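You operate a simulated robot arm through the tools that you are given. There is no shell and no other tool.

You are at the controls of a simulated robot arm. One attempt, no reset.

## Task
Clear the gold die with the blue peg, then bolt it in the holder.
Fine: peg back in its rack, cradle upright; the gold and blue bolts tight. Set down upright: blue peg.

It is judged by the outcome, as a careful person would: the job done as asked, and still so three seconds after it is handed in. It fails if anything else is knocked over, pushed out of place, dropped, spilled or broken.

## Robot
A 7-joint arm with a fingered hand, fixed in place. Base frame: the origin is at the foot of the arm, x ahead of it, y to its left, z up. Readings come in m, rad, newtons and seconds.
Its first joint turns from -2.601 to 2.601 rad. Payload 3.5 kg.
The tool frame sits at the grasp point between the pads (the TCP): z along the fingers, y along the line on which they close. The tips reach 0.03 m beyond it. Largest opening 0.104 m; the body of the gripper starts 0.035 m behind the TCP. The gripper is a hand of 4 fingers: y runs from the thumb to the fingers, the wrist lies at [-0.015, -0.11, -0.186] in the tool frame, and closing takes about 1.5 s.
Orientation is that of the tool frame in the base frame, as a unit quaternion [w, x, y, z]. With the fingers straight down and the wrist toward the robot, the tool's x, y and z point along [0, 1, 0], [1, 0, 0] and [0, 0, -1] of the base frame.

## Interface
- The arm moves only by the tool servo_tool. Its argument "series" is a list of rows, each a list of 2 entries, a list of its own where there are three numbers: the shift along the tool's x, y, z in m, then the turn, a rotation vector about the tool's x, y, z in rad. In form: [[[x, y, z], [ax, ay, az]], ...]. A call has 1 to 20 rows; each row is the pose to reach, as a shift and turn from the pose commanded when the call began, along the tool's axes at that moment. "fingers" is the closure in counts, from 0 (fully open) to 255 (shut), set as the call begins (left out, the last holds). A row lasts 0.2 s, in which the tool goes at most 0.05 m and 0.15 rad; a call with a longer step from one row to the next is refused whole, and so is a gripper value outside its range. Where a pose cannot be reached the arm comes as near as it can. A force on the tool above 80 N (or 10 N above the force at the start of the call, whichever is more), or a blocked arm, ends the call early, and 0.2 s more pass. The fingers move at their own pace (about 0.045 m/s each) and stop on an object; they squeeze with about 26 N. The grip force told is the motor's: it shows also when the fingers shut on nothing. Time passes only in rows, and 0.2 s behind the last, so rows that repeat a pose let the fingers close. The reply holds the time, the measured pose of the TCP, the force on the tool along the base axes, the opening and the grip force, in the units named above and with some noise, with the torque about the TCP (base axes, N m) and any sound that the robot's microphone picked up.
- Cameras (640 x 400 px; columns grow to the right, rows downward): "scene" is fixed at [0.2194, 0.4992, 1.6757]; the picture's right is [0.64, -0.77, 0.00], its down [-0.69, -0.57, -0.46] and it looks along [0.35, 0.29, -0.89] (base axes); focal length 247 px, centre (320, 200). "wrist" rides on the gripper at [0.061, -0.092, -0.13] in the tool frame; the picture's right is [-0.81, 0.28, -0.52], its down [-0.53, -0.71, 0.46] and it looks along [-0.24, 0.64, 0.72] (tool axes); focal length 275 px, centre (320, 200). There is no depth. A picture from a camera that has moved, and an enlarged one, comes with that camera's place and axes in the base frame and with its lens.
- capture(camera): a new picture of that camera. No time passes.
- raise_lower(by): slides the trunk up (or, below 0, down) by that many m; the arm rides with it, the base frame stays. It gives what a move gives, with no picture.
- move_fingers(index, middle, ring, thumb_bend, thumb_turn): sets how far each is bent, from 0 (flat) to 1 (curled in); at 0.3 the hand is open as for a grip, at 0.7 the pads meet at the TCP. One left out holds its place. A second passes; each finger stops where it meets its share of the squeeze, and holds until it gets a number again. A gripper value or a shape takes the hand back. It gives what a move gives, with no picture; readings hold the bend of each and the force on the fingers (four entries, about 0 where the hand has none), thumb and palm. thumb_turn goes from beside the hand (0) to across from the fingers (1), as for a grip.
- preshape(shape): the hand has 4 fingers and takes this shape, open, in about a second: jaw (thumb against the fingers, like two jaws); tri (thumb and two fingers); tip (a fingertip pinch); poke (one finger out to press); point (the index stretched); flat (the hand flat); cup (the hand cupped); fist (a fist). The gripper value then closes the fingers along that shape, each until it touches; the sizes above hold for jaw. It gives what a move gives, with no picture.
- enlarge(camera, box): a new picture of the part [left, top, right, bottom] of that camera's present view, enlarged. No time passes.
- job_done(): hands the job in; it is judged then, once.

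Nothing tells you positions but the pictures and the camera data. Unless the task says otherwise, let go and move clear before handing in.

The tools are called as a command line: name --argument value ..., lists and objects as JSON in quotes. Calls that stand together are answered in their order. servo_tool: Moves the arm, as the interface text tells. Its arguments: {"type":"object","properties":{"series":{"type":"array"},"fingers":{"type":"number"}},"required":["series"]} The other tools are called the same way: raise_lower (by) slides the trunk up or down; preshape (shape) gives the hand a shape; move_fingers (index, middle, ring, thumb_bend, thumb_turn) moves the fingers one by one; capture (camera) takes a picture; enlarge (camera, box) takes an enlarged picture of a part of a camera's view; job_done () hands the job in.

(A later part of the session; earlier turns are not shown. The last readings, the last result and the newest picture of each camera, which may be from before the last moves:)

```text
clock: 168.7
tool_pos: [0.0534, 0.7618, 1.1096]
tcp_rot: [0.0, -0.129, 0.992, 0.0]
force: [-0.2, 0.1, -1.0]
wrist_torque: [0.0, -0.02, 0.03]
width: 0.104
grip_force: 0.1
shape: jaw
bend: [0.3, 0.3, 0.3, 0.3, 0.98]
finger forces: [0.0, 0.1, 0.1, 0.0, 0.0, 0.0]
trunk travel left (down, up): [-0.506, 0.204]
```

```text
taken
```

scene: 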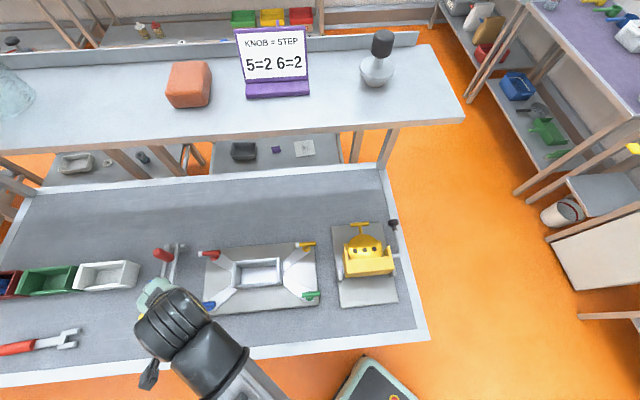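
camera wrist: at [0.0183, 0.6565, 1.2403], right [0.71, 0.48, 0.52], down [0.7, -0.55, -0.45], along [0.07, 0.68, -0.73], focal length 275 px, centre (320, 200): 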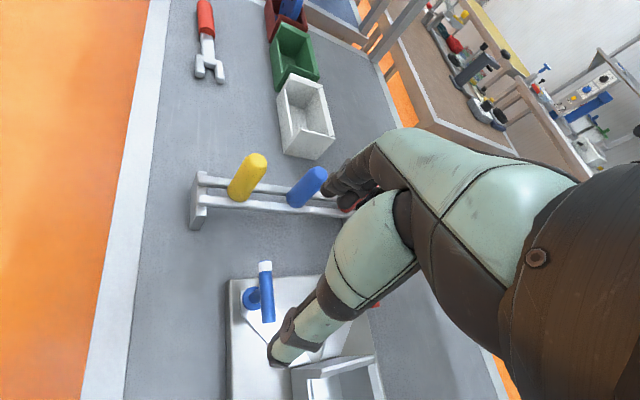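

The blue peg is back in its rack upright. Next comes the crank: I'll move above it with the hand turned across the tube and the thumb part-bent, as worked before.

servo_tool --series '[[[-0.023, -0.0215, 0], [0, 0, 0.1356]], [[-0.046, -0.0431, 0], [0, 0, 0.2711]], [[-0.069, -0.0646, 0], [0, 0, 0.4067]], [[-0.092, -0.0861, 0], [0, 0, 0.5422]], [[-0.115, -0.1077, 0], [0, 0, 0.6778]], [[-0.138, -0.1292, 0], [0, 0, 0.8133]], [[-0.161, -0.1507, 0], [0, 0, 0.9489]], [[-0.184, -0.1723, 0], [0, 0, 1.0844]], [[-0.207, -0.1938, 0], [0, 0, 1.22]], [[-0.23, -0.2153, 0], [0, 0, 1.3556]], [[-0.2529, -0.2369, 0], [0, 0, 1.4911]], [[-0.2759, -0.2584, 0], [0, 0, 1.6267]], [[-0.2989, -0.2799, 0], [0, 0, 1.7622]], [[-0.3219, -0.3015, 0], [0, 0, 1.8978]], [[-0.3449, -0.323, 0], [0, 0, 2.0333]], [[-0.3679, -0.3445, 0], [0, 0, 2.1689]], [[-0.3909, -0.3661, 0], [0, 0, 2.3044]], [[-0.4139, -0.3876, 0.02], [0, 0, 2.44]]]'

move_fingers --index 0.3 --middle 0.3 --ring 0.3 --thumb_bend 0.55 --thumb_turn 1.0

capture --camera "wrist"

enlarge --camera "wrist" --box '[200, 220, 440, 370]'

```text
clock: 172.5
tool_pos: [0.5547, 0.4935, 1.0888]
tcp_rot: [0.001, 0.887, 0.462, 0.0]
force: [0.3, 0.6, -0.3]
wrist_torque: [-0.02, 0.04, 0.03]
width: 0.1037
grip_force: 0.1
shape: jaw
bend: [0.3, 0.3, 0.3, 0.3, 0.98]
finger forces: [0.1, 0.0, 0.1, 0.0, 0.0, 0.0]
trunk travel left (down, up): [-0.506, 0.204]
```

```text
clock: 173.5
tool_pos: [0.5539, 0.4925, 1.0897]
tcp_rot: [0.0, 0.887, 0.462, 0.0]
force: [0.8, 0.5, -0.6]
wrist_torque: [0.02, 0.01, -0.03]
width: 0.0713
grip_force: 0.0
shape: fingers
bend: [0.3, 0.3, 0.3, 0.55, 1.0]
finger forces: [0.1, 0.0, 0.1, 0.0, 0.0, 0.0]
trunk travel left (down, up): [-0.506, 0.204]
```

```text
taken
camera wrist: at [0.5142, 0.5964, 1.2201], right [-0.24, -0.82, 0.52], down [-0.89, -0.03, -0.46], along [0.39, -0.57, -0.72], focal length 275 px, centre (320, 200)
```

wrist: 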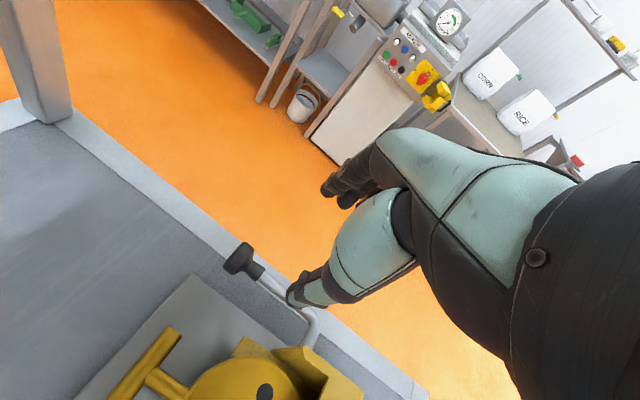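

```text
2.67 times, centred on (320, 295) of wrist
camera zoom: at [0.5142, 0.5964, 1.2201], right [-0.24, -0.82, 0.52], down [-0.89, -0.03, -0.46], along [0.39, -0.57, -0.72], focal length 734 px, centre (320, -53)
```

zoom: 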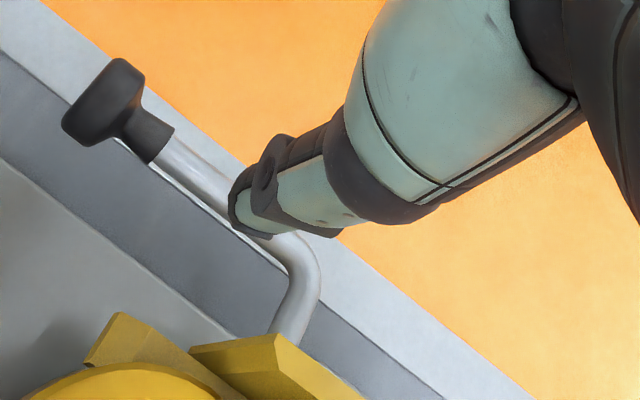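

The tube is well placed between thumb and fingers. Descending around it and closing.

servo_tool --series '[[[0.001, 0.005, 0.03], [0, 0, 0]], [[0.001, 0.005, 0.06], [0, 0, 0]], [[0.001, 0.005, 0.085], [0, 0, 0]], [[0.001, 0.005, 0.105], [0, 0, 0]], [[0.001, 0.005, 0.118], [0, 0, 0]]]'

enlarge --camera "wrist" --box '[200, 180, 440, 330]'

servo_tool --series '[[[0, 0, 0], [0, 0, 0]], [[0, 0, 0], [0, 0, 0]], [[0, 0, 0], [0, 0, 0]], [[0, 0, 0], [0, 0, 0]], [[0, 0, 0], [0, 0, 0]], [[0, 0, 0], [0, 0, 0]], [[0, 0, 0], [0, 0, 0]], [[0, 0, 0], [0, 0, 0]]]' --fingers 255

enlarge --camera "wrist" --box '[200, 180, 440, 330]'

```text
clock: 174.7
tool_pos: [0.5578, 0.491, 0.97]
tcp_rot: [0.0, 0.886, 0.463, 0.001]
force: [0.8, 0.2, 0.7]
wrist_torque: [0.0, 0.02, 0.02]
width: 0.0714
grip_force: 0.0
shape: fingers
bend: [0.3, 0.3, 0.3, 0.55, 1.0]
finger forces: [0.0, 0.0, 0.0, 0.0, 0.0, 0.0]
trunk travel left (down, up): [-0.506, 0.204]
```

```text
2.67 times, centred on (320, 255) of wrist
camera zoom: at [0.5177, 0.5947, 1.1011], right [-0.24, -0.82, 0.52], down [-0.89, -0.03, -0.46], along [0.39, -0.57, -0.72], focal length 734 px, centre (320, 53)
```

zoom: 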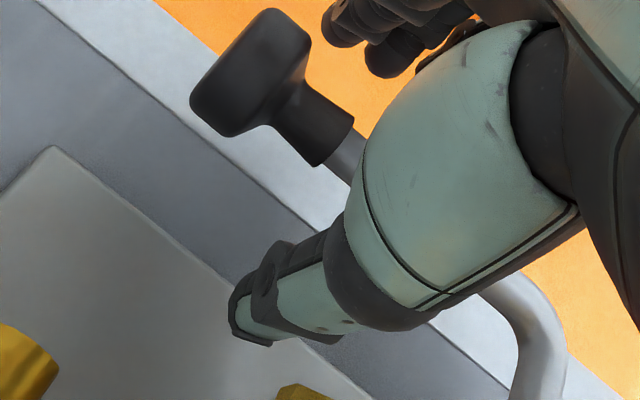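

```text
clock: 176.5
tool_pos: [0.5584, 0.4923, 0.9699]
tcp_rot: [0.001, 0.886, 0.464, -0.001]
force: [-2.2, -0.8, -6.3]
wrist_torque: [0.03, -0.04, 0.02]
width: 0.0001
grip_force: 26.0
shape: jaw
bend: [0.73, 0.7, 0.7, 0.49, 1.0]
finger forces: [13.7, 1.8, 2.6, 0.0, 26.5, 0.0]
trunk travel left (down, up): [-0.506, 0.204]
```

```text
2.67 times, centred on (320, 255) of wrist
camera zoom: at [0.5175, 0.5949, 1.1007], right [-0.24, -0.82, 0.52], down [-0.89, -0.03, -0.45], along [0.39, -0.57, -0.72], focal length 734 px, centre (320, 53)
```

zoom: 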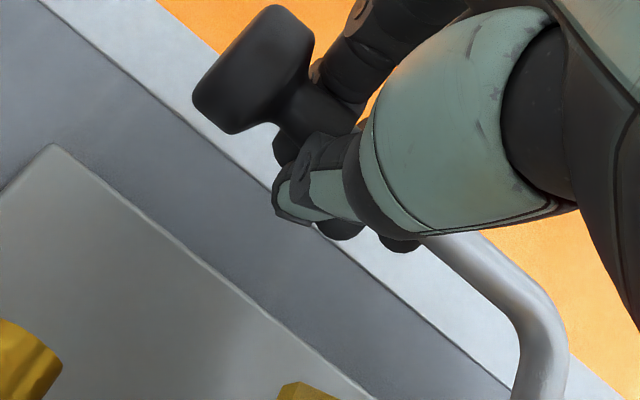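

The fingers have hooked round the tube. I'll lift along the arc while turning the hand with the crank.

servo_tool --series '[[[-0.0006, -0.0001, -0.0101], [-0.0225, 0.128, 0]], [[-0.0026, -0.0004, -0.02], [-0.045, 0.256, 0]], [[-0.0058, -0.001, -0.0297], [-0.0674, 0.384, 0]], [[-0.0101, -0.0018, -0.0388], [-0.09, 0.512, 0]]]'

capture --camera "wrist"

enlarge --camera "scene" --box '[330, 190, 430, 290]'

```text
clock: 177.5
tool_pos: [0.5492, 0.4825, 1.0096]
tcp_rot: [-0.075, 0.858, 0.446, 0.244]
force: [-26.4, -15.9, -23.8]
wrist_torque: [-0.01, 0.44, -0.32]
width: 0.0
grip_force: 25.5
shape: jaw
bend: [0.73, 0.7, 0.7, 0.49, 1.0]
finger forces: [20.6, 3.9, 2.0, 0.1, 36.6, 0.0]
trunk travel left (down, up): [-0.506, 0.204]
```

```text
taken
camera wrist: at [0.4592, 0.5367, 1.1455], right [-0.35, -0.93, 0.08], down [-0.67, 0.19, -0.72], along [0.65, -0.31, -0.69], focal length 275 px, centre (320, 200)
```

wrist: 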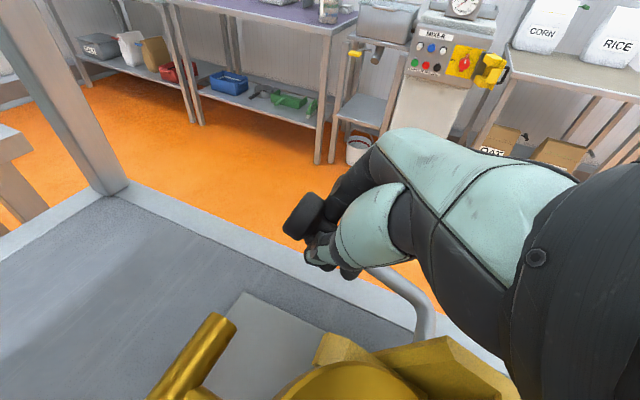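

```text
4.00 times, centred on (380, 240) of scene
camera zoom: at [0.2194, 0.4992, 1.6757], right [0.64, -0.77, 0.0], down [-0.69, -0.57, -0.46], along [0.35, 0.29, -0.89], focal length 989 px, centre (80, 40)
```

zoom: 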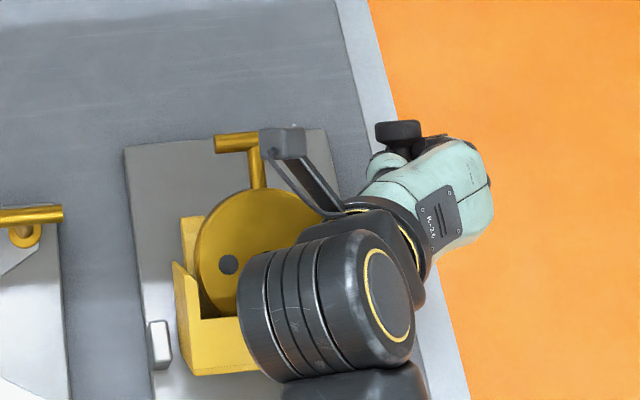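

The cradle is turning with a firm hold. The pull shows the arc should come in more toward me, so I'll continue on a corrected arc.

servo_tool --series '[[[-0.004, -0.0007, -0.007], [-0.005, 0.03, 0]], [[-0.008, -0.0014, -0.0157], [-0.017, 0.0985, 0]], [[-0.0117, -0.002, -0.0267], [-0.04, 0.2266, 0]], [[-0.0168, -0.0029, -0.037], [-0.062, 0.355, 0]], [[-0.0232, -0.0041, -0.0466], [-0.085, 0.483, 0]]]'

capture --camera "wrist"

enlarge --camera "scene" --box '[330, 190, 430, 290]'

```text
clock: 178.7
tool_pos: [0.5192, 0.455, 1.0396]
tcp_rot: [-0.146, 0.775, 0.406, 0.462]
force: [-5.3, 3.7, -0.4]
wrist_torque: [0.0, 0.06, 0.0]
width: 0.0001
grip_force: 26.4
shape: jaw
bend: [0.73, 0.7, 0.7, 0.49, 1.0]
finger forces: [16.4, 2.5, 0.8, 0.0, 28.9, 0.0]
trunk travel left (down, up): [-0.506, 0.204]
```

```text
taken
camera wrist: at [0.3866, 0.4643, 1.1467], right [-0.3, -0.88, -0.36], down [-0.4, 0.46, -0.79], along [0.87, -0.09, -0.49], focal length 275 px, centre (320, 200)
```

wrist: 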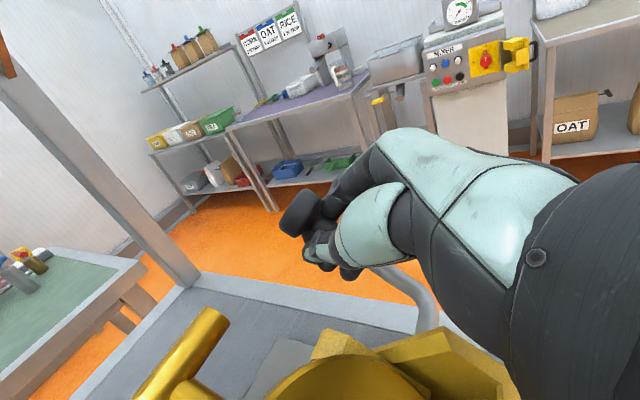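

```text
4.00 times, centred on (380, 240) of scene
camera zoom: at [0.2194, 0.4992, 1.6757], right [0.64, -0.77, 0.0], down [-0.69, -0.57, -0.46], along [0.35, 0.29, -0.89], focal length 989 px, centre (80, 40)
```

zoom: 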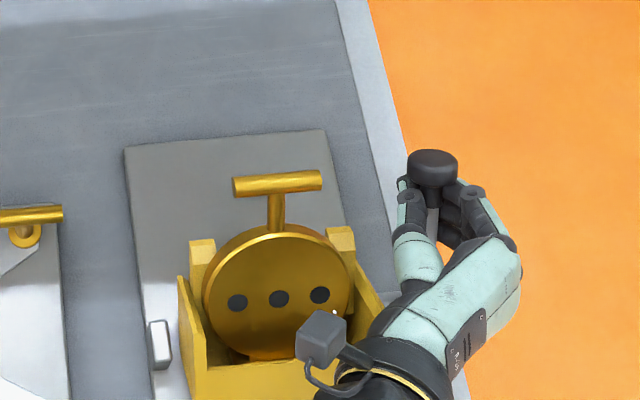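

Beautiful: about 58° up with very little force. Continuing the arc to upright.

servo_tool --series '[[[-0.0026, -0.0005, -0.0113], [-0.0225, 0.128, 0]], [[-0.0067, -0.0012, -0.0222], [-0.045, 0.256, 0]], [[-0.0121, -0.0021, -0.0324], [-0.0674, 0.384, 0]], [[-0.0187, -0.0033, -0.0418], [-0.09, 0.512, 0]]]'

enlarge --camera "scene" --box '[330, 190, 430, 290]'

capture --camera "wrist"

```text
clock: 179.7
tool_pos: [0.4868, 0.4218, 1.049]
tcp_rot: [-0.207, 0.642, 0.335, 0.658]
force: [-9.4, 5.4, -4.7]
wrist_torque: [0.01, 0.1, 0.09]
width: 0.0001
grip_force: 25.8
shape: jaw
bend: [0.73, 0.7, 0.7, 0.5, 1.0]
finger forces: [6.8, 6.0, 0.2, 0.1, 32.2, 0.0]
out of reach, approached as far as the arm can: row 4
trunk travel left (down, up): [-0.506, 0.204]
```

```text
4.00 times, centred on (380, 240) of scene
camera zoom: at [0.2194, 0.4992, 1.6757], right [0.64, -0.77, 0.0], down [-0.69, -0.57, -0.46], along [0.35, 0.29, -0.89], focal length 989 px, centre (80, 40)
```

zoom: 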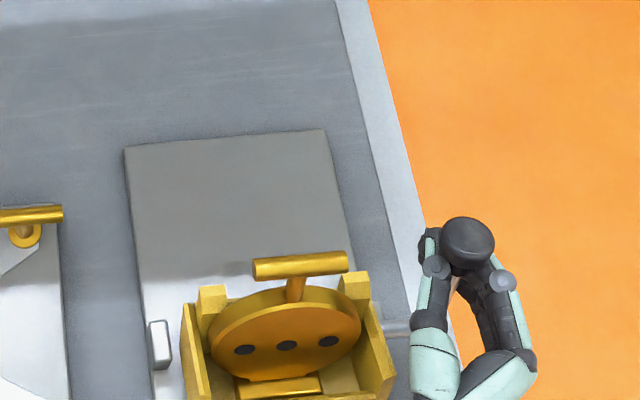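

```text
taken
camera wrist: at [0.3246, 0.4028, 1.1016], right [-0.1, -0.68, -0.72], down [-0.13, 0.73, -0.67], along [0.99, 0.03, -0.16], focal length 275 px, centre (320, 200)
```

wrist: 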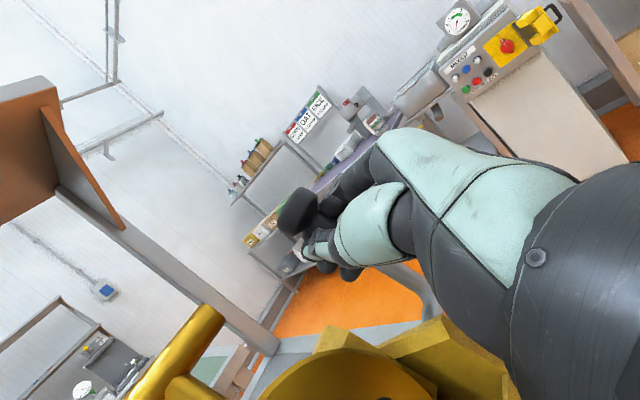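

It's at about 80°, past its balance point, and the arm can't follow further. The die's weight should now carry the cradle to its upright stop. I'll open only the fingers (on the free side) and watch.

move_fingers --index 0.4 --middle 0.4 --ring 0.4 --thumb_bend 0.49

enlarge --camera "scene" --box '[330, 200, 430, 300]'

capture --camera "wrist"

```text
clock: 180.7
tool_pos: [0.487, 0.4204, 1.0523]
tcp_rot: [-0.208, 0.642, 0.335, 0.658]
force: [-0.3, -0.2, -0.1]
wrist_torque: [0.04, -0.03, 0.03]
width: 0.0656
grip_force: 0.5
shape: fingers
bend: [0.4, 0.4, 0.4, 0.49, 1.0]
finger forces: [0.3, 0.0, 0.0, 0.0, 0.1, 0.1]
trunk travel left (down, up): [-0.506, 0.204]
```

```text
4.00 times, centred on (380, 250) of scene
camera zoom: at [0.2194, 0.4992, 1.6757], right [0.64, -0.77, 0.0], down [-0.69, -0.57, -0.46], along [0.35, 0.29, -0.89], focal length 989 px, centre (80, 0)
```

zoom: 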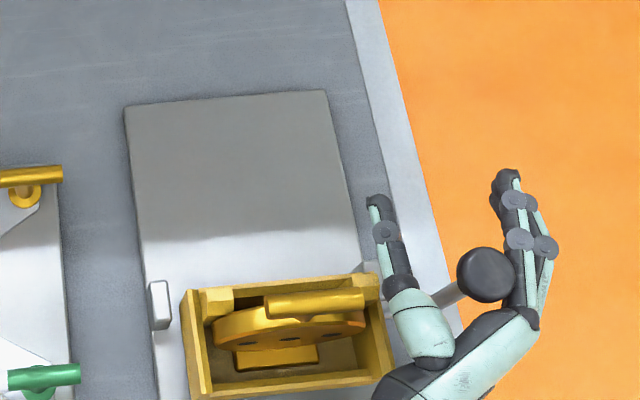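

```text
taken
camera wrist: at [0.3258, 0.4025, 1.1029], right [-0.1, -0.68, -0.72], down [-0.13, 0.73, -0.67], along [0.99, 0.03, -0.16], focal length 275 px, centre (320, 200)
```

wrist: 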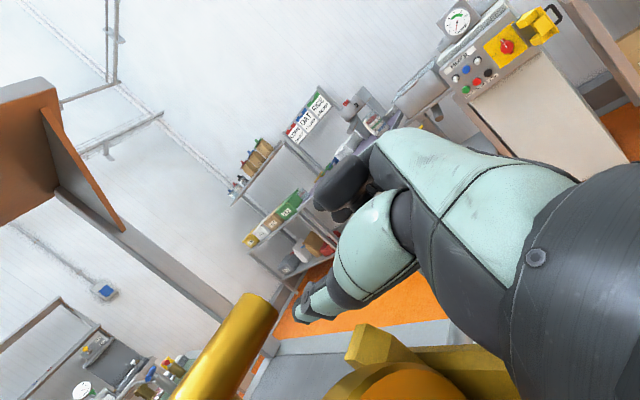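

The cradle has settled upright, with the die's T-handle on top. I'll open the fingers a bit more and rise off the knob.

move_fingers --index 0.2 --middle 0.2 --ring 0.2

servo_tool --series '[[[0.02, 0.002, 0], [0, 0, 0]], [[0.045, 0.004, 0], [0, 0, 0]], [[0.07, 0.004, 0], [0, 0, 0]], [[0.1, 0.004, 0], [0, 0, 0]], [[0.13, 0.004, 0], [0, 0, 0]]]'

enlarge --camera "scene" --box '[330, 200, 430, 300]'

capture --camera "wrist"

```text
clock: 181.7
tool_pos: [0.4871, 0.421, 1.0529]
tcp_rot: [-0.208, 0.642, 0.335, 0.658]
force: [-0.2, 0.6, -0.1]
wrist_torque: [-0.04, 0.0, 0.03]
width: 0.093
grip_force: 0.0
shape: fingers
bend: [0.2, 0.2, 0.2, 0.49, 1.0]
finger forces: [0.0, 0.0, 0.1, 0.0, 0.1, 0.0]
trunk travel left (down, up): [-0.506, 0.204]
```

```text
clock: 182.9
tool_pos: [0.4773, 0.4397, 1.1802]
tcp_rot: [-0.209, 0.639, 0.335, 0.66]
force: [-0.2, 0.1, -0.6]
wrist_torque: [-0.01, 0.01, 0.01]
width: 0.0927
grip_force: 0.0
shape: fingers
bend: [0.2, 0.2, 0.2, 0.49, 1.0]
finger forces: [0.0, 0.0, 0.1, 0.0, 0.1, 0.0]
trunk travel left (down, up): [-0.506, 0.204]
```

```text
4.00 times, centred on (380, 250) of scene
camera zoom: at [0.2194, 0.4992, 1.6757], right [0.64, -0.77, 0.0], down [-0.69, -0.57, -0.46], along [0.35, 0.29, -0.89], focal length 989 px, centre (80, 0)
```

zoom: 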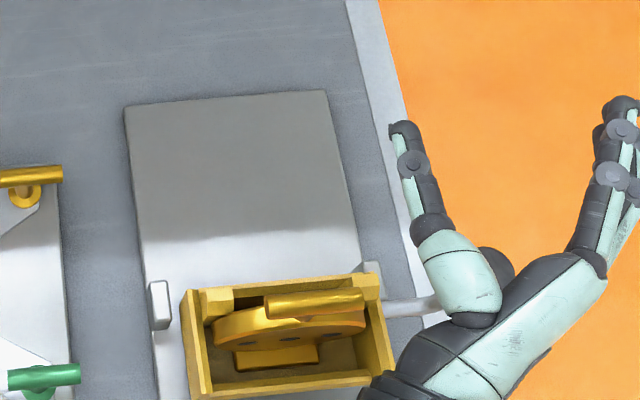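

```text
taken
camera wrist: at [0.3154, 0.42, 1.2305], right [-0.09, -0.68, -0.73], down [-0.13, 0.73, -0.67], along [0.99, 0.03, -0.16], focal length 275 px, centre (320, 200)
```

wrist: 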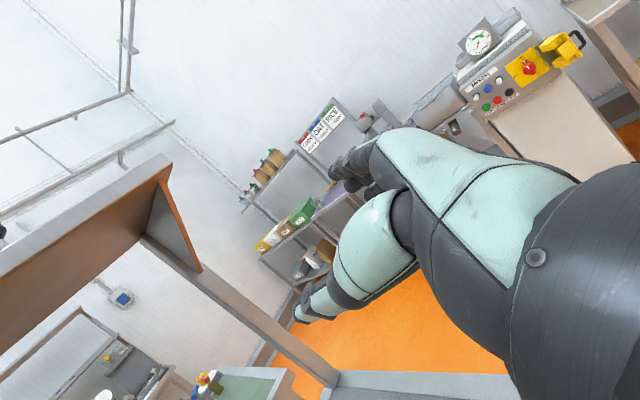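

The cradle stands upright on its own. I'll bring the hand back to pointing down and over the T-handle for a closer look at the die.

servo_tool --series '[[[0, 0, 0], [0.024, -0.1366, 0]], [[0, 0, 0], [0.048, -0.273, 0]], [[0, 0, 0], [0.072, -0.41, 0]], [[0, 0, 0], [0.096, -0.546, 0]], [[0, 0, 0], [0.12, -0.683, 0]], [[0, 0, 0], [0.144, -0.82, 0]], [[0, 0, 0], [0.168, -0.956, 0]], [[0, 0, 0], [0.1915, -1.093, 0]], [[0, 0, 0], [0.2155, -1.229, 0]], [[0, 0, 0], [0.2395, -1.366, 0]], [[0, 0, 0], [0.2634, -1.502, 0]]]'

preshape --shape "jaw"

enlarge --camera "scene" --box '[330, 200, 430, 300]'

```text
clock: 185.3
tool_pos: [0.4789, 0.439, 1.1804]
tcp_rot: [0.001, 0.886, 0.463, 0.001]
force: [0.6, 1.0, -0.4]
wrist_torque: [0.0, 0.02, -0.01]
width: 0.0929
grip_force: 0.1
shape: fingers
bend: [0.2, 0.2, 0.2, 0.49, 1.0]
finger forces: [0.0, 0.0, 0.0, 0.1, 0.0, 0.1]
trunk travel left (down, up): [-0.506, 0.204]
```

```text
clock: 186.2
tool_pos: [0.4772, 0.4394, 1.1811]
tcp_rot: [0.0, 0.887, 0.462, 0.004]
force: [-0.4, -0.2, 0.3]
wrist_torque: [-0.01, 0.02, -0.04]
width: 0.1039
grip_force: 0.1
shape: jaw
bend: [0.3, 0.3, 0.3, 0.3, 0.98]
finger forces: [0.0, 0.0, 0.0, 0.0, 0.0, 0.0]
trunk travel left (down, up): [-0.506, 0.204]
```

```text
4.00 times, centred on (380, 250) of scene
camera zoom: at [0.2194, 0.4992, 1.6757], right [0.64, -0.77, 0.0], down [-0.69, -0.57, -0.46], along [0.35, 0.29, -0.89], focal length 989 px, centre (80, 0)
```

zoom: 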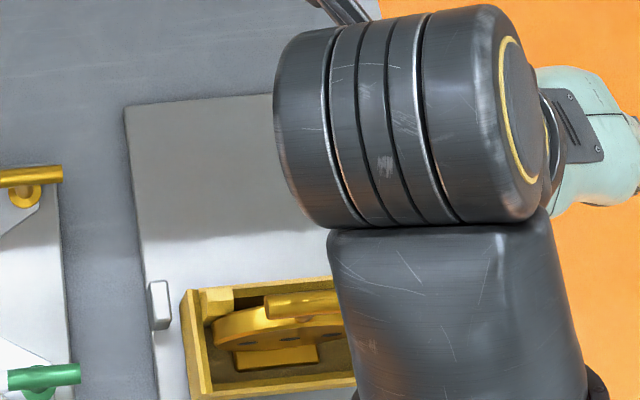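

servo_tool --series '[[[-0.0044, -0.0063, -0.002], [0, 0, -0.139]], [[-0.0087, -0.0127, -0.004], [0, 0, -0.278]], [[-0.0131, -0.019, -0.006], [0, 0, -0.417]], [[-0.0175, -0.0254, -0.008], [0, 0, -0.556]], [[-0.0219, -0.0317, -0.01], [0, 0, -0.695]], [[-0.0262, -0.038, -0.012], [0, 0, -0.834]], [[-0.0306, -0.0444, -0.014], [0, 0, -0.973]], [[-0.035, -0.0507, -0.016], [0, 0, -1.112]], [[-0.0393, -0.0571, -0.018], [0, 0, -1.251]], [[-0.0437, -0.0634, -0.02], [0, 0, -1.39]]]'

capture --camera "wrist"

enlarge --camera "wrist" --box '[130, 180, 370, 330]'

enlarge --camera "scene" --box '[330, 230, 410, 310]'

```text
clock: 188.4
tool_pos: [0.4011, 0.4386, 1.2014]
tcp_rot: [0.002, 0.383, 0.924, 0.002]
force: [-0.3, 0.0, 0.7]
wrist_torque: [0.01, 0.0, 0.01]
width: 0.104
grip_force: 0.0
shape: jaw
bend: [0.3, 0.3, 0.3, 0.3, 0.98]
finger forces: [0.1, 0.0, 0.1, 0.0, 0.0, 0.0]
trunk travel left (down, up): [-0.506, 0.204]
```

```text
taken
camera wrist: at [0.2917, 0.4177, 1.3307], right [0.76, -0.38, 0.52], down [-0.13, -0.88, -0.46], along [0.63, 0.28, -0.72], focal length 275 px, centre (320, 200)
```

wrist: 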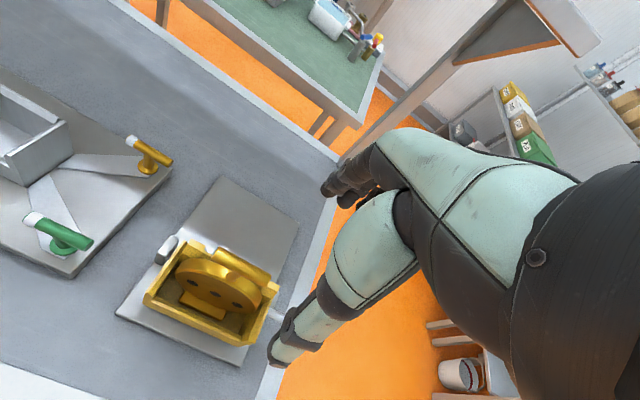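

```text
2.67 times, centred on (250, 255) of wrist
camera zoom: at [0.2917, 0.4177, 1.3307], right [0.76, -0.38, 0.52], down [-0.13, -0.88, -0.46], along [0.63, 0.28, -0.72], focal length 734 px, centre (507, 53)
```

zoom: 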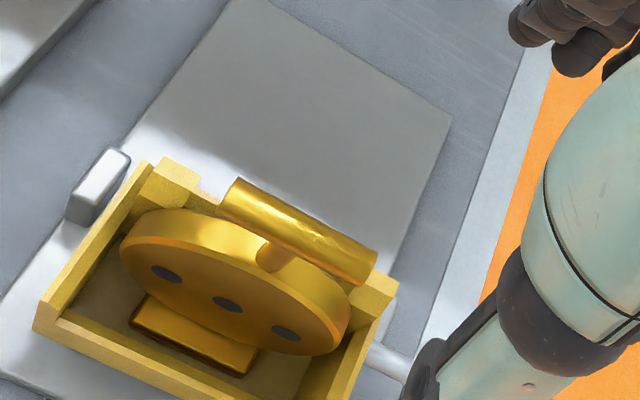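

```text
5.00 times, centred on (370, 270) of scene
camera zoom: at [0.2194, 0.4992, 1.6757], right [0.64, -0.77, 0.0], down [-0.69, -0.57, -0.46], along [0.35, 0.29, -0.89], focal length 1236 px, centre (70, -150)
```

zoom: 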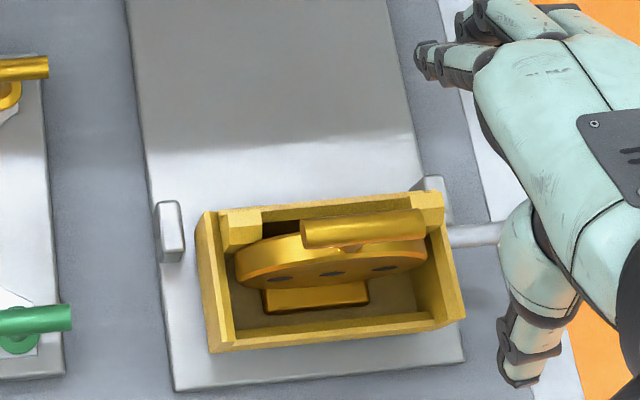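

The die stands in the upright cradle with its T-bar near (0.389, 0.460, 1.08), parallel to the cradle. I'll take the three-finger shape over the bar and check.

preshape --shape "tri"

servo_tool --series '[[[0.0122, 0.0033, 0.02], [0, 0, 0]], [[0.0243, 0.0066, 0.045], [0, 0, 0]], [[0.0243, 0.0066, 0.07], [0, 0, 0]], [[0.0243, 0.0066, 0.075], [0, 0, 0]]]'

capture --camera "wrist"

enlarge --camera "wrist" --box '[180, 160, 420, 310]'

enlarge --camera "scene" --box '[330, 230, 410, 310]'

```text
clock: 189.3
tool_pos: [0.4003, 0.4389, 1.2004]
tcp_rot: [0.002, 0.384, 0.923, 0.002]
force: [0.4, -0.2, 0.4]
wrist_torque: [-0.01, 0.0, -0.02]
width: 0.1036
grip_force: 0.2
shape: tri
bend: [0.3, 0.3, 0.99, 0.3, 0.98]
finger forces: [0.0, 0.0, 0.1, 0.0, 0.0, 0.1]
trunk travel left (down, up): [-0.506, 0.204]
```

```text
clock: 190.3
tool_pos: [0.3896, 0.4614, 1.1245]
tcp_rot: [0.001, 0.384, 0.923, 0.002]
force: [-0.7, -0.5, -0.7]
wrist_torque: [0.02, -0.02, -0.01]
width: 0.1038
grip_force: 0.0
shape: tri
bend: [0.3, 0.3, 0.99, 0.3, 0.98]
finger forces: [0.0, 0.1, 0.0, 0.1, 0.0, 0.0]
trunk travel left (down, up): [-0.506, 0.204]
```

```text
taken
camera wrist: at [0.2803, 0.4399, 1.2555], right [0.76, -0.38, 0.52], down [-0.13, -0.88, -0.46], along [0.63, 0.28, -0.72], focal length 275 px, centre (320, 200)
```

wrist: 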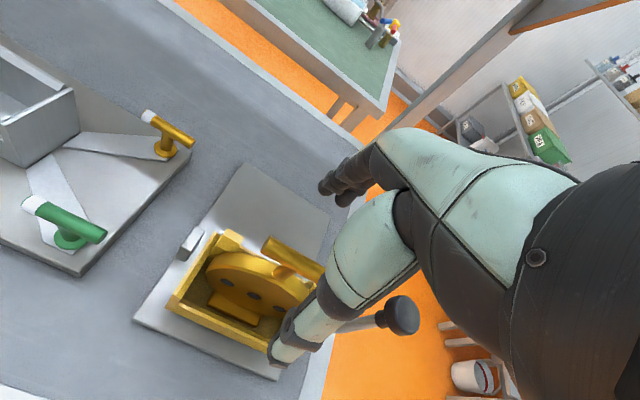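

```text
2.67 times, centred on (300, 235) of wrist
camera zoom: at [0.2803, 0.4399, 1.2555], right [0.76, -0.38, 0.52], down [-0.13, -0.88, -0.46], along [0.63, 0.28, -0.72], focal length 734 px, centre (373, 107)
```

zoom: 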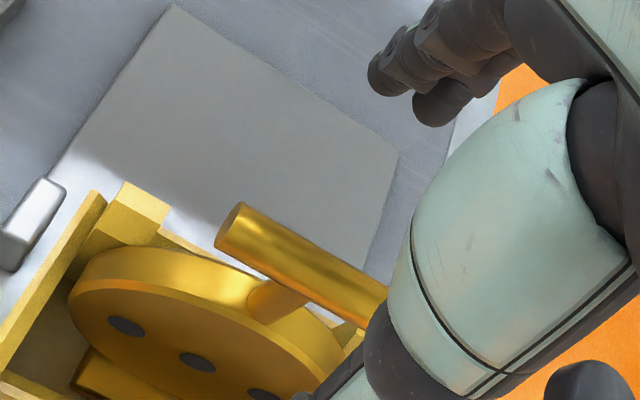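

```text
5.00 times, centred on (370, 270) of scene
camera zoom: at [0.2194, 0.4992, 1.6757], right [0.64, -0.77, 0.0], down [-0.69, -0.57, -0.46], along [0.35, 0.29, -0.89], focal length 1236 px, centre (70, -150)
```

zoom: 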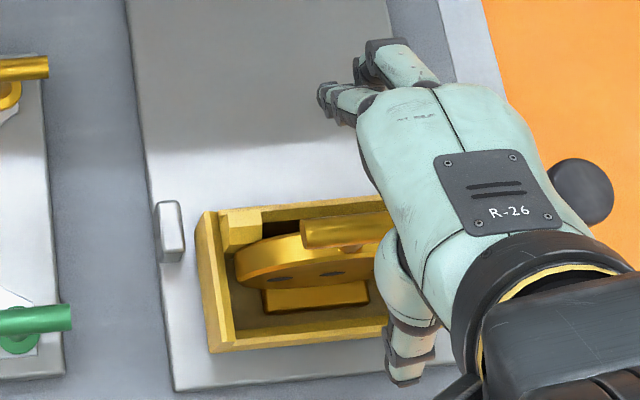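

Refined T-bar position: about (0.396, 0.466, 1.06). Adjusting and descending part way.

servo_tool --series '[[[-0.0016, 0.0074, 0.01], [0, 0, 0]], [[-0.0016, 0.0074, 0.025], [0, 0, 0]], [[-0.0016, 0.0074, 0.04], [0, 0, 0]], [[-0.0016, 0.0074, 0.04], [0, 0, 0]]]'

enlarge --camera "wrist" --box '[180, 160, 420, 310]'

enlarge --camera "scene" --box '[330, 230, 410, 310]'

```text
clock: 191.3
tool_pos: [0.3955, 0.4648, 1.0851]
tcp_rot: [0.002, 0.385, 0.923, 0.002]
force: [0.5, 0.0, 0.9]
wrist_torque: [0.0, -0.01, 0.0]
width: 0.1037
grip_force: 0.1
shape: tri
bend: [0.3, 0.3, 0.99, 0.3, 0.98]
finger forces: [0.1, 0.0, 0.0, 0.1, 0.0, 0.0]
trunk travel left (down, up): [-0.506, 0.204]
```

```text
2.67 times, centred on (300, 235) of wrist
camera zoom: at [0.2865, 0.444, 1.2153], right [0.76, -0.38, 0.52], down [-0.13, -0.88, -0.46], along [0.63, 0.28, -0.72], focal length 734 px, centre (373, 107)
```

zoom: 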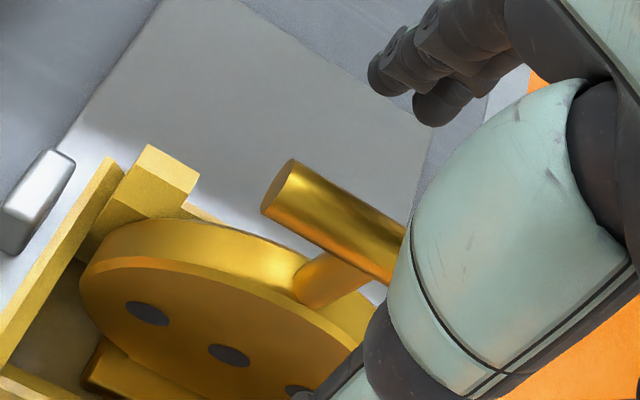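

```text
5.00 times, centred on (370, 270) of scene
camera zoom: at [0.2194, 0.4992, 1.6757], right [0.64, -0.77, 0.0], down [-0.69, -0.57, -0.46], along [0.35, 0.29, -0.89], focal length 1236 px, centre (70, -150)
```

zoom: 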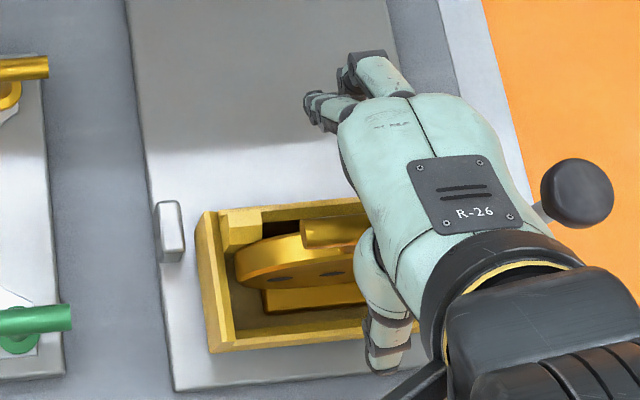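

Well centred on the bar. Lowering so the fingers can close below the bar around its stem.

servo_tool --series '[[[-0.003, 0.003, 0.01], [0, 0, 0]], [[-0.004, 0.003, 0.02], [0, 0, 0]], [[-0.004, 0.003, 0.029], [0, 0, 0]]]'

enlarge --camera "wrist" --box '[180, 160, 420, 310]'

```text
clock: 192.1
tool_pos: [0.4015, 0.4641, 1.056]
tcp_rot: [0.001, 0.385, 0.923, 0.001]
force: [-0.7, 0.7, -0.2]
wrist_torque: [-0.02, 0.01, 0.01]
width: 0.1037
grip_force: 0.1
shape: tri
bend: [0.3, 0.3, 0.99, 0.3, 0.98]
finger forces: [0.0, 0.0, 0.6, 0.1, 0.0, 0.0]
trunk travel left (down, up): [-0.506, 0.204]
```

```text
2.67 times, centred on (300, 235) of wrist
camera zoom: at [0.2918, 0.4431, 1.1863], right [0.76, -0.38, 0.52], down [-0.13, -0.88, -0.46], along [0.63, 0.28, -0.72], focal length 734 px, centre (373, 107)
```

zoom: 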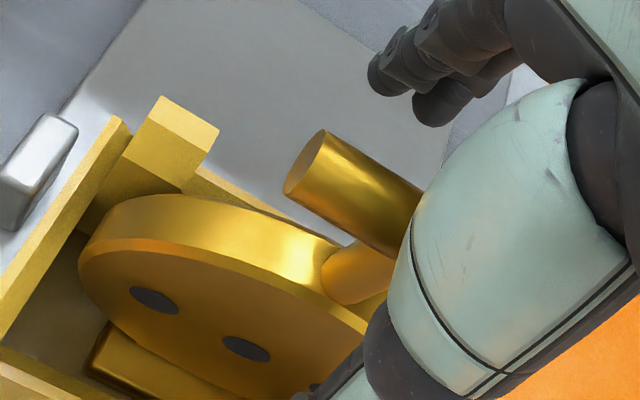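

The curled ring finger brushes the bar's right end. I'll raise a little, shift 11 mm right, and come down again.

servo_tool --series '[[[0, 0, -0.02], [0, 0, 0]], [[-0.011, 0, -0.025], [0, 0, 0]], [[-0.011, 0, -0.012], [0, 0, 0]], [[-0.011, 0, 0], [0, 0, 0]]]'

enlarge --camera "wrist" --box '[180, 160, 420, 310]'

enlarge --camera "scene" --box '[330, 230, 410, 310]'

```text
clock: 193.1
tool_pos: [0.4079, 0.4573, 1.056]
tcp_rot: [0.002, 0.386, 0.923, 0.002]
force: [-0.5, 1.0, 0.6]
wrist_torque: [0.0, -0.01, -0.04]
width: 0.1035
grip_force: 0.0
shape: tri
bend: [0.3, 0.3, 0.99, 0.3, 0.98]
finger forces: [0.0, 0.1, 0.1, 0.0, 0.0, 0.0]
trunk travel left (down, up): [-0.506, 0.204]
```

```text
2.67 times, centred on (300, 235) of wrist
camera zoom: at [0.2993, 0.4353, 1.1862], right [0.76, -0.38, 0.52], down [-0.13, -0.88, -0.46], along [0.63, 0.28, -0.72], focal length 734 px, centre (373, 107)
```

zoom: 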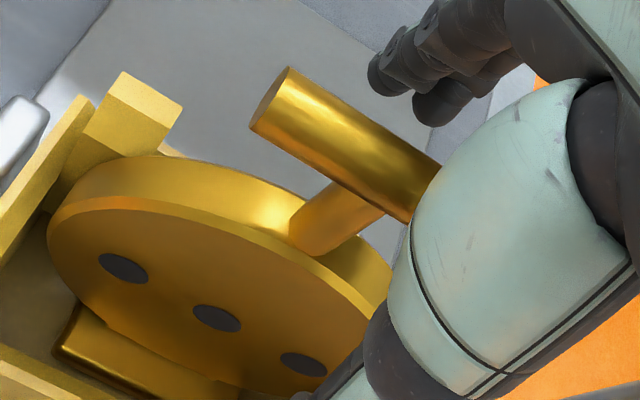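

```text
5.00 times, centred on (370, 270) of scene
camera zoom: at [0.2194, 0.4992, 1.6757], right [0.64, -0.77, 0.0], down [-0.69, -0.57, -0.46], along [0.35, 0.29, -0.89], focal length 1236 px, centre (70, -150)
```

zoom: 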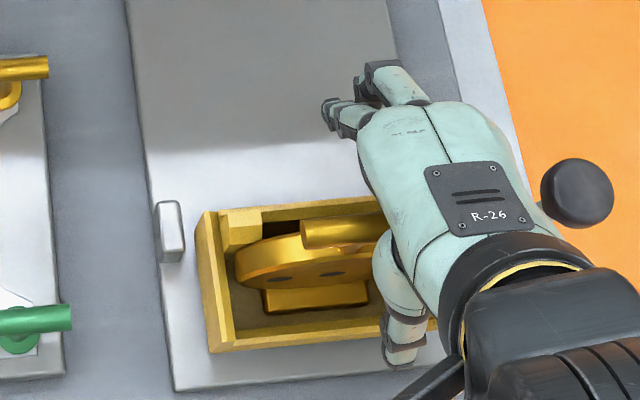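

servo_tool --series '[[[0.003, 0, 0.002], [0, 0, 0]], [[0.003, 0, 0.002], [0, 0, 0]], [[0.003, 0, 0.002], [0, 0, 0]], [[0.003, 0, 0.002], [0, 0, 0]], [[0.003, 0, 0.002], [0, 0, 0]], [[0.003, 0, 0.002], [0, 0, 0]], [[0.003, 0, 0.002], [0, 0, 0]], [[0.003, 0, 0.002], [0, 0, 0]], [[0.003, 0, 0.002], [0, 0, 0]]]' --fingers 255

enlarge --camera "wrist" --box '[180, 160, 420, 310]'

```text
clock: 195.1
tool_pos: [0.4059, 0.4586, 1.0534]
tcp_rot: [0.002, 0.385, 0.923, 0.002]
force: [1.3, -1.0, -0.3]
wrist_torque: [0.03, 0.03, -0.01]
width: 0.0107
grip_force: 26.5
shape: tri
bend: [0.7, 0.7, 0.99, 0.74, 1.0]
finger forces: [11.9, 11.1, 1.5, 0.0, 23.4, 0.0]
trunk travel left (down, up): [-0.506, 0.204]
```

```text
2.67 times, centred on (300, 235) of wrist
camera zoom: at [0.2974, 0.4377, 1.1843], right [0.76, -0.38, 0.52], down [-0.13, -0.88, -0.46], along [0.63, 0.28, -0.72], focal length 734 px, centre (373, 107)
```

zoom: 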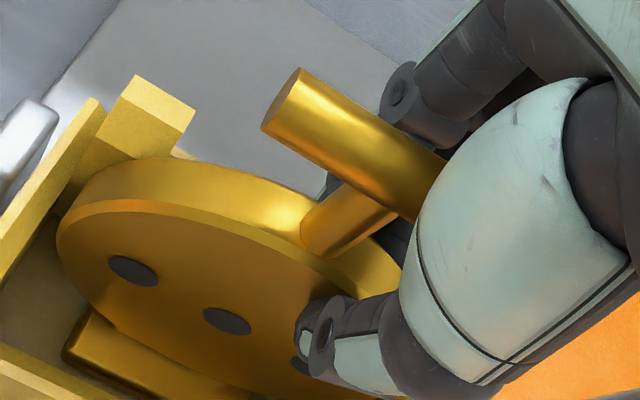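

The fingers are closed below the bar on both sides of the stem. Lifting gently straight up.

servo_tool --series '[[[0, 0, -0.006], [0, 0, 0]], [[0, 0, -0.012], [0, 0, 0]], [[0, 0, -0.02], [0, 0, 0]], [[0, 0, -0.03], [0, 0, 0]]]'

enlarge --camera "wrist" --box '[130, 160, 420, 340]'

enlarge --camera "scene" --box '[330, 230, 410, 310]'

```text
clock: 196.1
tool_pos: [0.4055, 0.4584, 1.085]
tcp_rot: [0.001, 0.386, 0.923, 0.002]
force: [0.1, 0.0, -6.0]
wrist_torque: [-0.03, -0.09, -0.02]
width: 0.0108
grip_force: 26.5
shape: tri
bend: [0.7, 0.7, 1.0, 0.74, 1.0]
finger forces: [11.1, 11.8, 0.0, 0.0, 22.9, 0.0]
trunk travel left (down, up): [-0.506, 0.204]
```

```text
2.21 times, centred on (275, 250) of wrist
camera zoom: at [0.2976, 0.4377, 1.2149], right [0.76, -0.38, 0.52], down [-0.13, -0.88, -0.46], along [0.63, 0.28, -0.72], focal length 608 px, centre (419, 90)
```

zoom: 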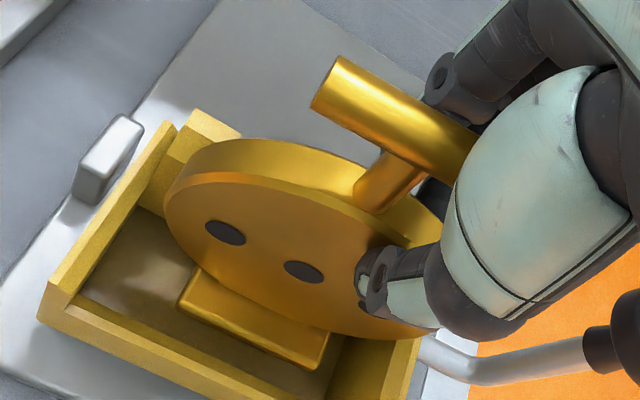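

```text
5.00 times, centred on (370, 270) of scene
camera zoom: at [0.2194, 0.4992, 1.6757], right [0.64, -0.77, 0.0], down [-0.69, -0.57, -0.46], along [0.35, 0.29, -0.89], focal length 1236 px, centre (70, -150)
```

zoom: 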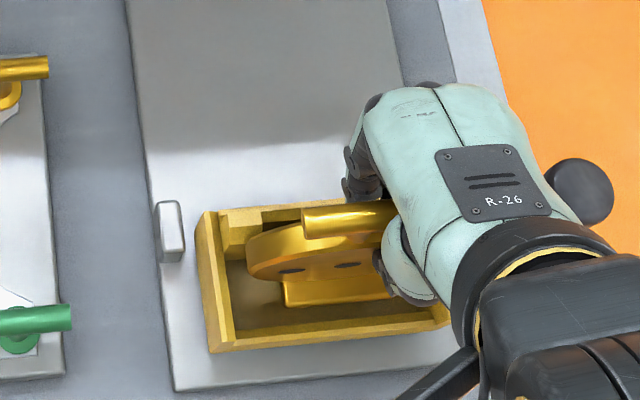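

The die lifts cleanly (about 0.6 kg) and the cradle stays put. I'll raise it well clear and carry it toward the holder, stopping short for a look at the nest.

servo_tool --series '[[[0, 0, -0.035], [0, 0, 0]], [[0, 0, -0.07], [0, 0, 0]], [[0, 0, -0.105], [0, 0, 0]], [[0.036, 0.008, -0.12], [0, 0, 0]], [[0.072, 0.016, -0.12], [0, 0, 0]], [[0.107, 0.024, -0.12], [0, 0, 0]], [[0.143, 0.031, -0.12], [0, 0, 0]], [[0.179, 0.039, -0.12], [0, 0, 0]], [[0.2141, 0.0469, -0.12], [0, 0, 0]], [[0.2141, 0.0469, -0.12], [0, 0, 0]]]'

capture --camera "wrist"

capture --camera "scene"

enlarge --camera "wrist" --box '[60, 170, 380, 370]'

```text
clock: 198.3
tool_pos: [0.2879, 0.6438, 1.2032]
tcp_rot: [0.002, 0.385, 0.923, 0.002]
force: [-1.1, 1.1, -5.2]
wrist_torque: [0.0, -0.08, 0.03]
width: 0.0109
grip_force: 25.7
shape: tri
bend: [0.7, 0.7, 1.0, 0.74, 1.0]
finger forces: [11.2, 11.9, 0.1, 0.0, 23.1, 0.0]
trunk travel left (down, up): [-0.506, 0.204]
```

```text
taken
camera wrist: at [0.1795, 0.6231, 1.3337], right [0.76, -0.38, 0.52], down [-0.13, -0.88, -0.46], along [0.63, 0.28, -0.72], focal length 275 px, centre (320, 200)
```

wrist: 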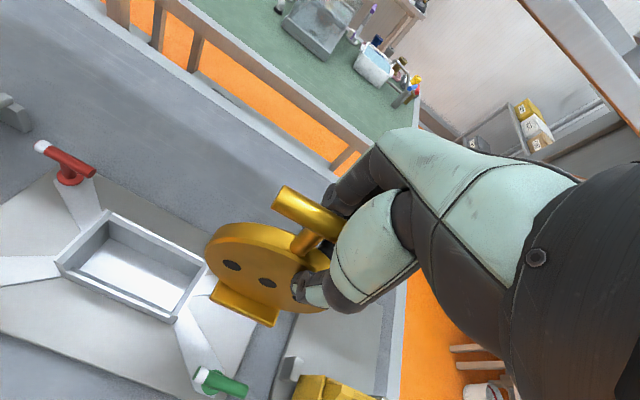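

```text
taken
```

scene: 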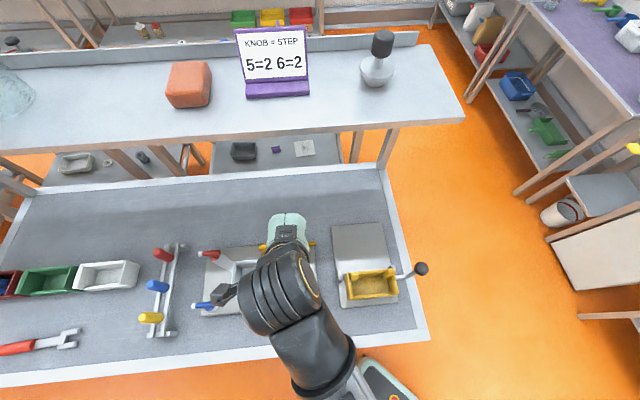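

```text
2.00 times, centred on (220, 270) of wrist
camera zoom: at [0.1795, 0.6231, 1.3337], right [0.76, -0.38, 0.52], down [-0.13, -0.88, -0.46], along [0.63, 0.28, -0.72], focal length 551 px, centre (520, 60)
```

zoom: 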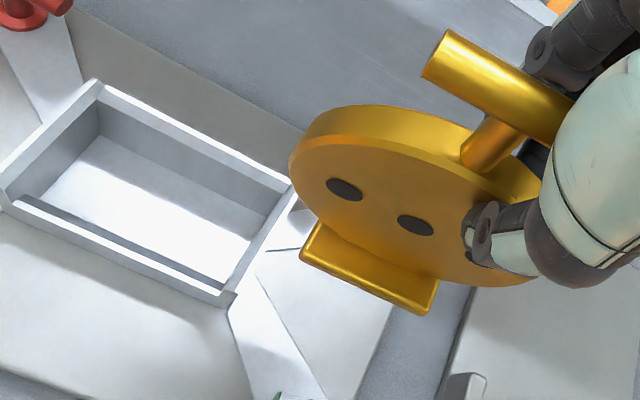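

The die and nest are both in view: nest about 124×72 mm outside, centred near (0.211, 0.725), with the same orientation as the cradle. I'll move over it and lower until the die is just above the walls.

servo_tool --series '[[[0.034, 0.004, 0], [0, 0, 0]], [[0.068, 0.008, 0], [0, 0, 0]], [[0.102, 0.0118, 0], [0, 0, 0]], [[0.102, 0.0118, 0.035], [0, 0, 0]], [[0.102, 0.0118, 0.07], [0, 0, 0]], [[0.102, 0.0118, 0.095], [0, 0, 0]], [[0.102, 0.0118, 0.095], [0, 0, 0]]]'

capture --camera "wrist"

enlarge --camera "wrist" --box '[130, 200, 370, 390]'

enlarge --camera "scene" --box '[190, 230, 330, 320]'

```text
clock: 199.9
tool_pos: [0.2248, 0.7249, 1.108]
tcp_rot: [0.001, 0.385, 0.923, 0.002]
force: [0.2, -0.3, -5.1]
wrist_torque: [0.0, -0.1, -0.03]
width: 0.0106
grip_force: 26.3
shape: tri
bend: [0.7, 0.7, 1.0, 0.74, 1.0]
finger forces: [11.3, 12.0, 0.0, 0.0, 23.2, 0.0]
trunk travel left (down, up): [-0.506, 0.204]
```

```text
taken
camera wrist: at [0.116, 0.7038, 1.2384], right [0.76, -0.38, 0.52], down [-0.13, -0.88, -0.46], along [0.63, 0.28, -0.72], focal length 275 px, centre (320, 200)
```

wrist: 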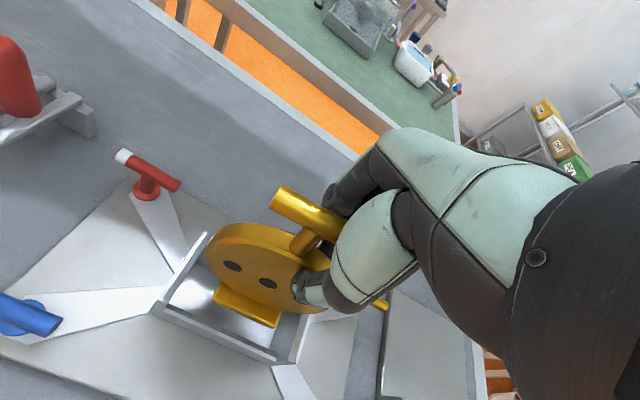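

```text
2.11 times, centred on (250, 295) of wrist
camera zoom: at [0.116, 0.7038, 1.2384], right [0.76, -0.38, 0.52], down [-0.13, -0.88, -0.46], along [0.63, 0.28, -0.72], focal length 580 px, centre (467, 0)
```

zoom: 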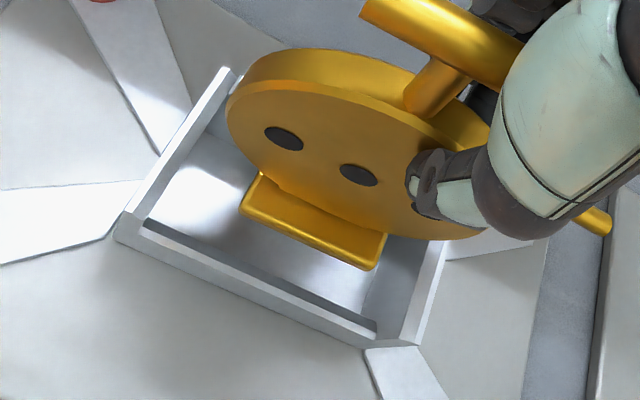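

```text
4.44 times, centred on (260, 275) of scene
camera zoom: at [0.2194, 0.4992, 1.6757], right [0.64, -0.77, 0.0], down [-0.69, -0.57, -0.46], along [0.35, 0.29, -0.89], focal length 1099 px, centre (587, -133)
```

zoom: 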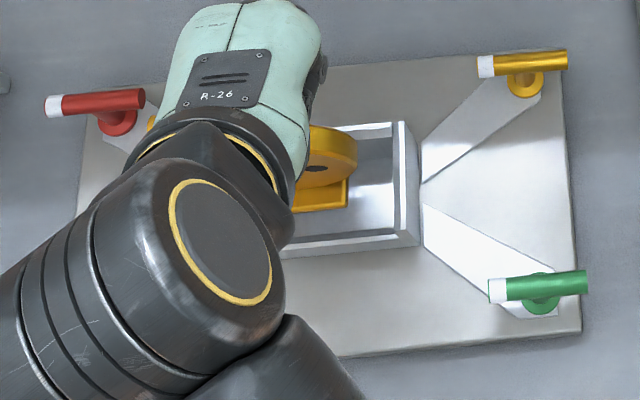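

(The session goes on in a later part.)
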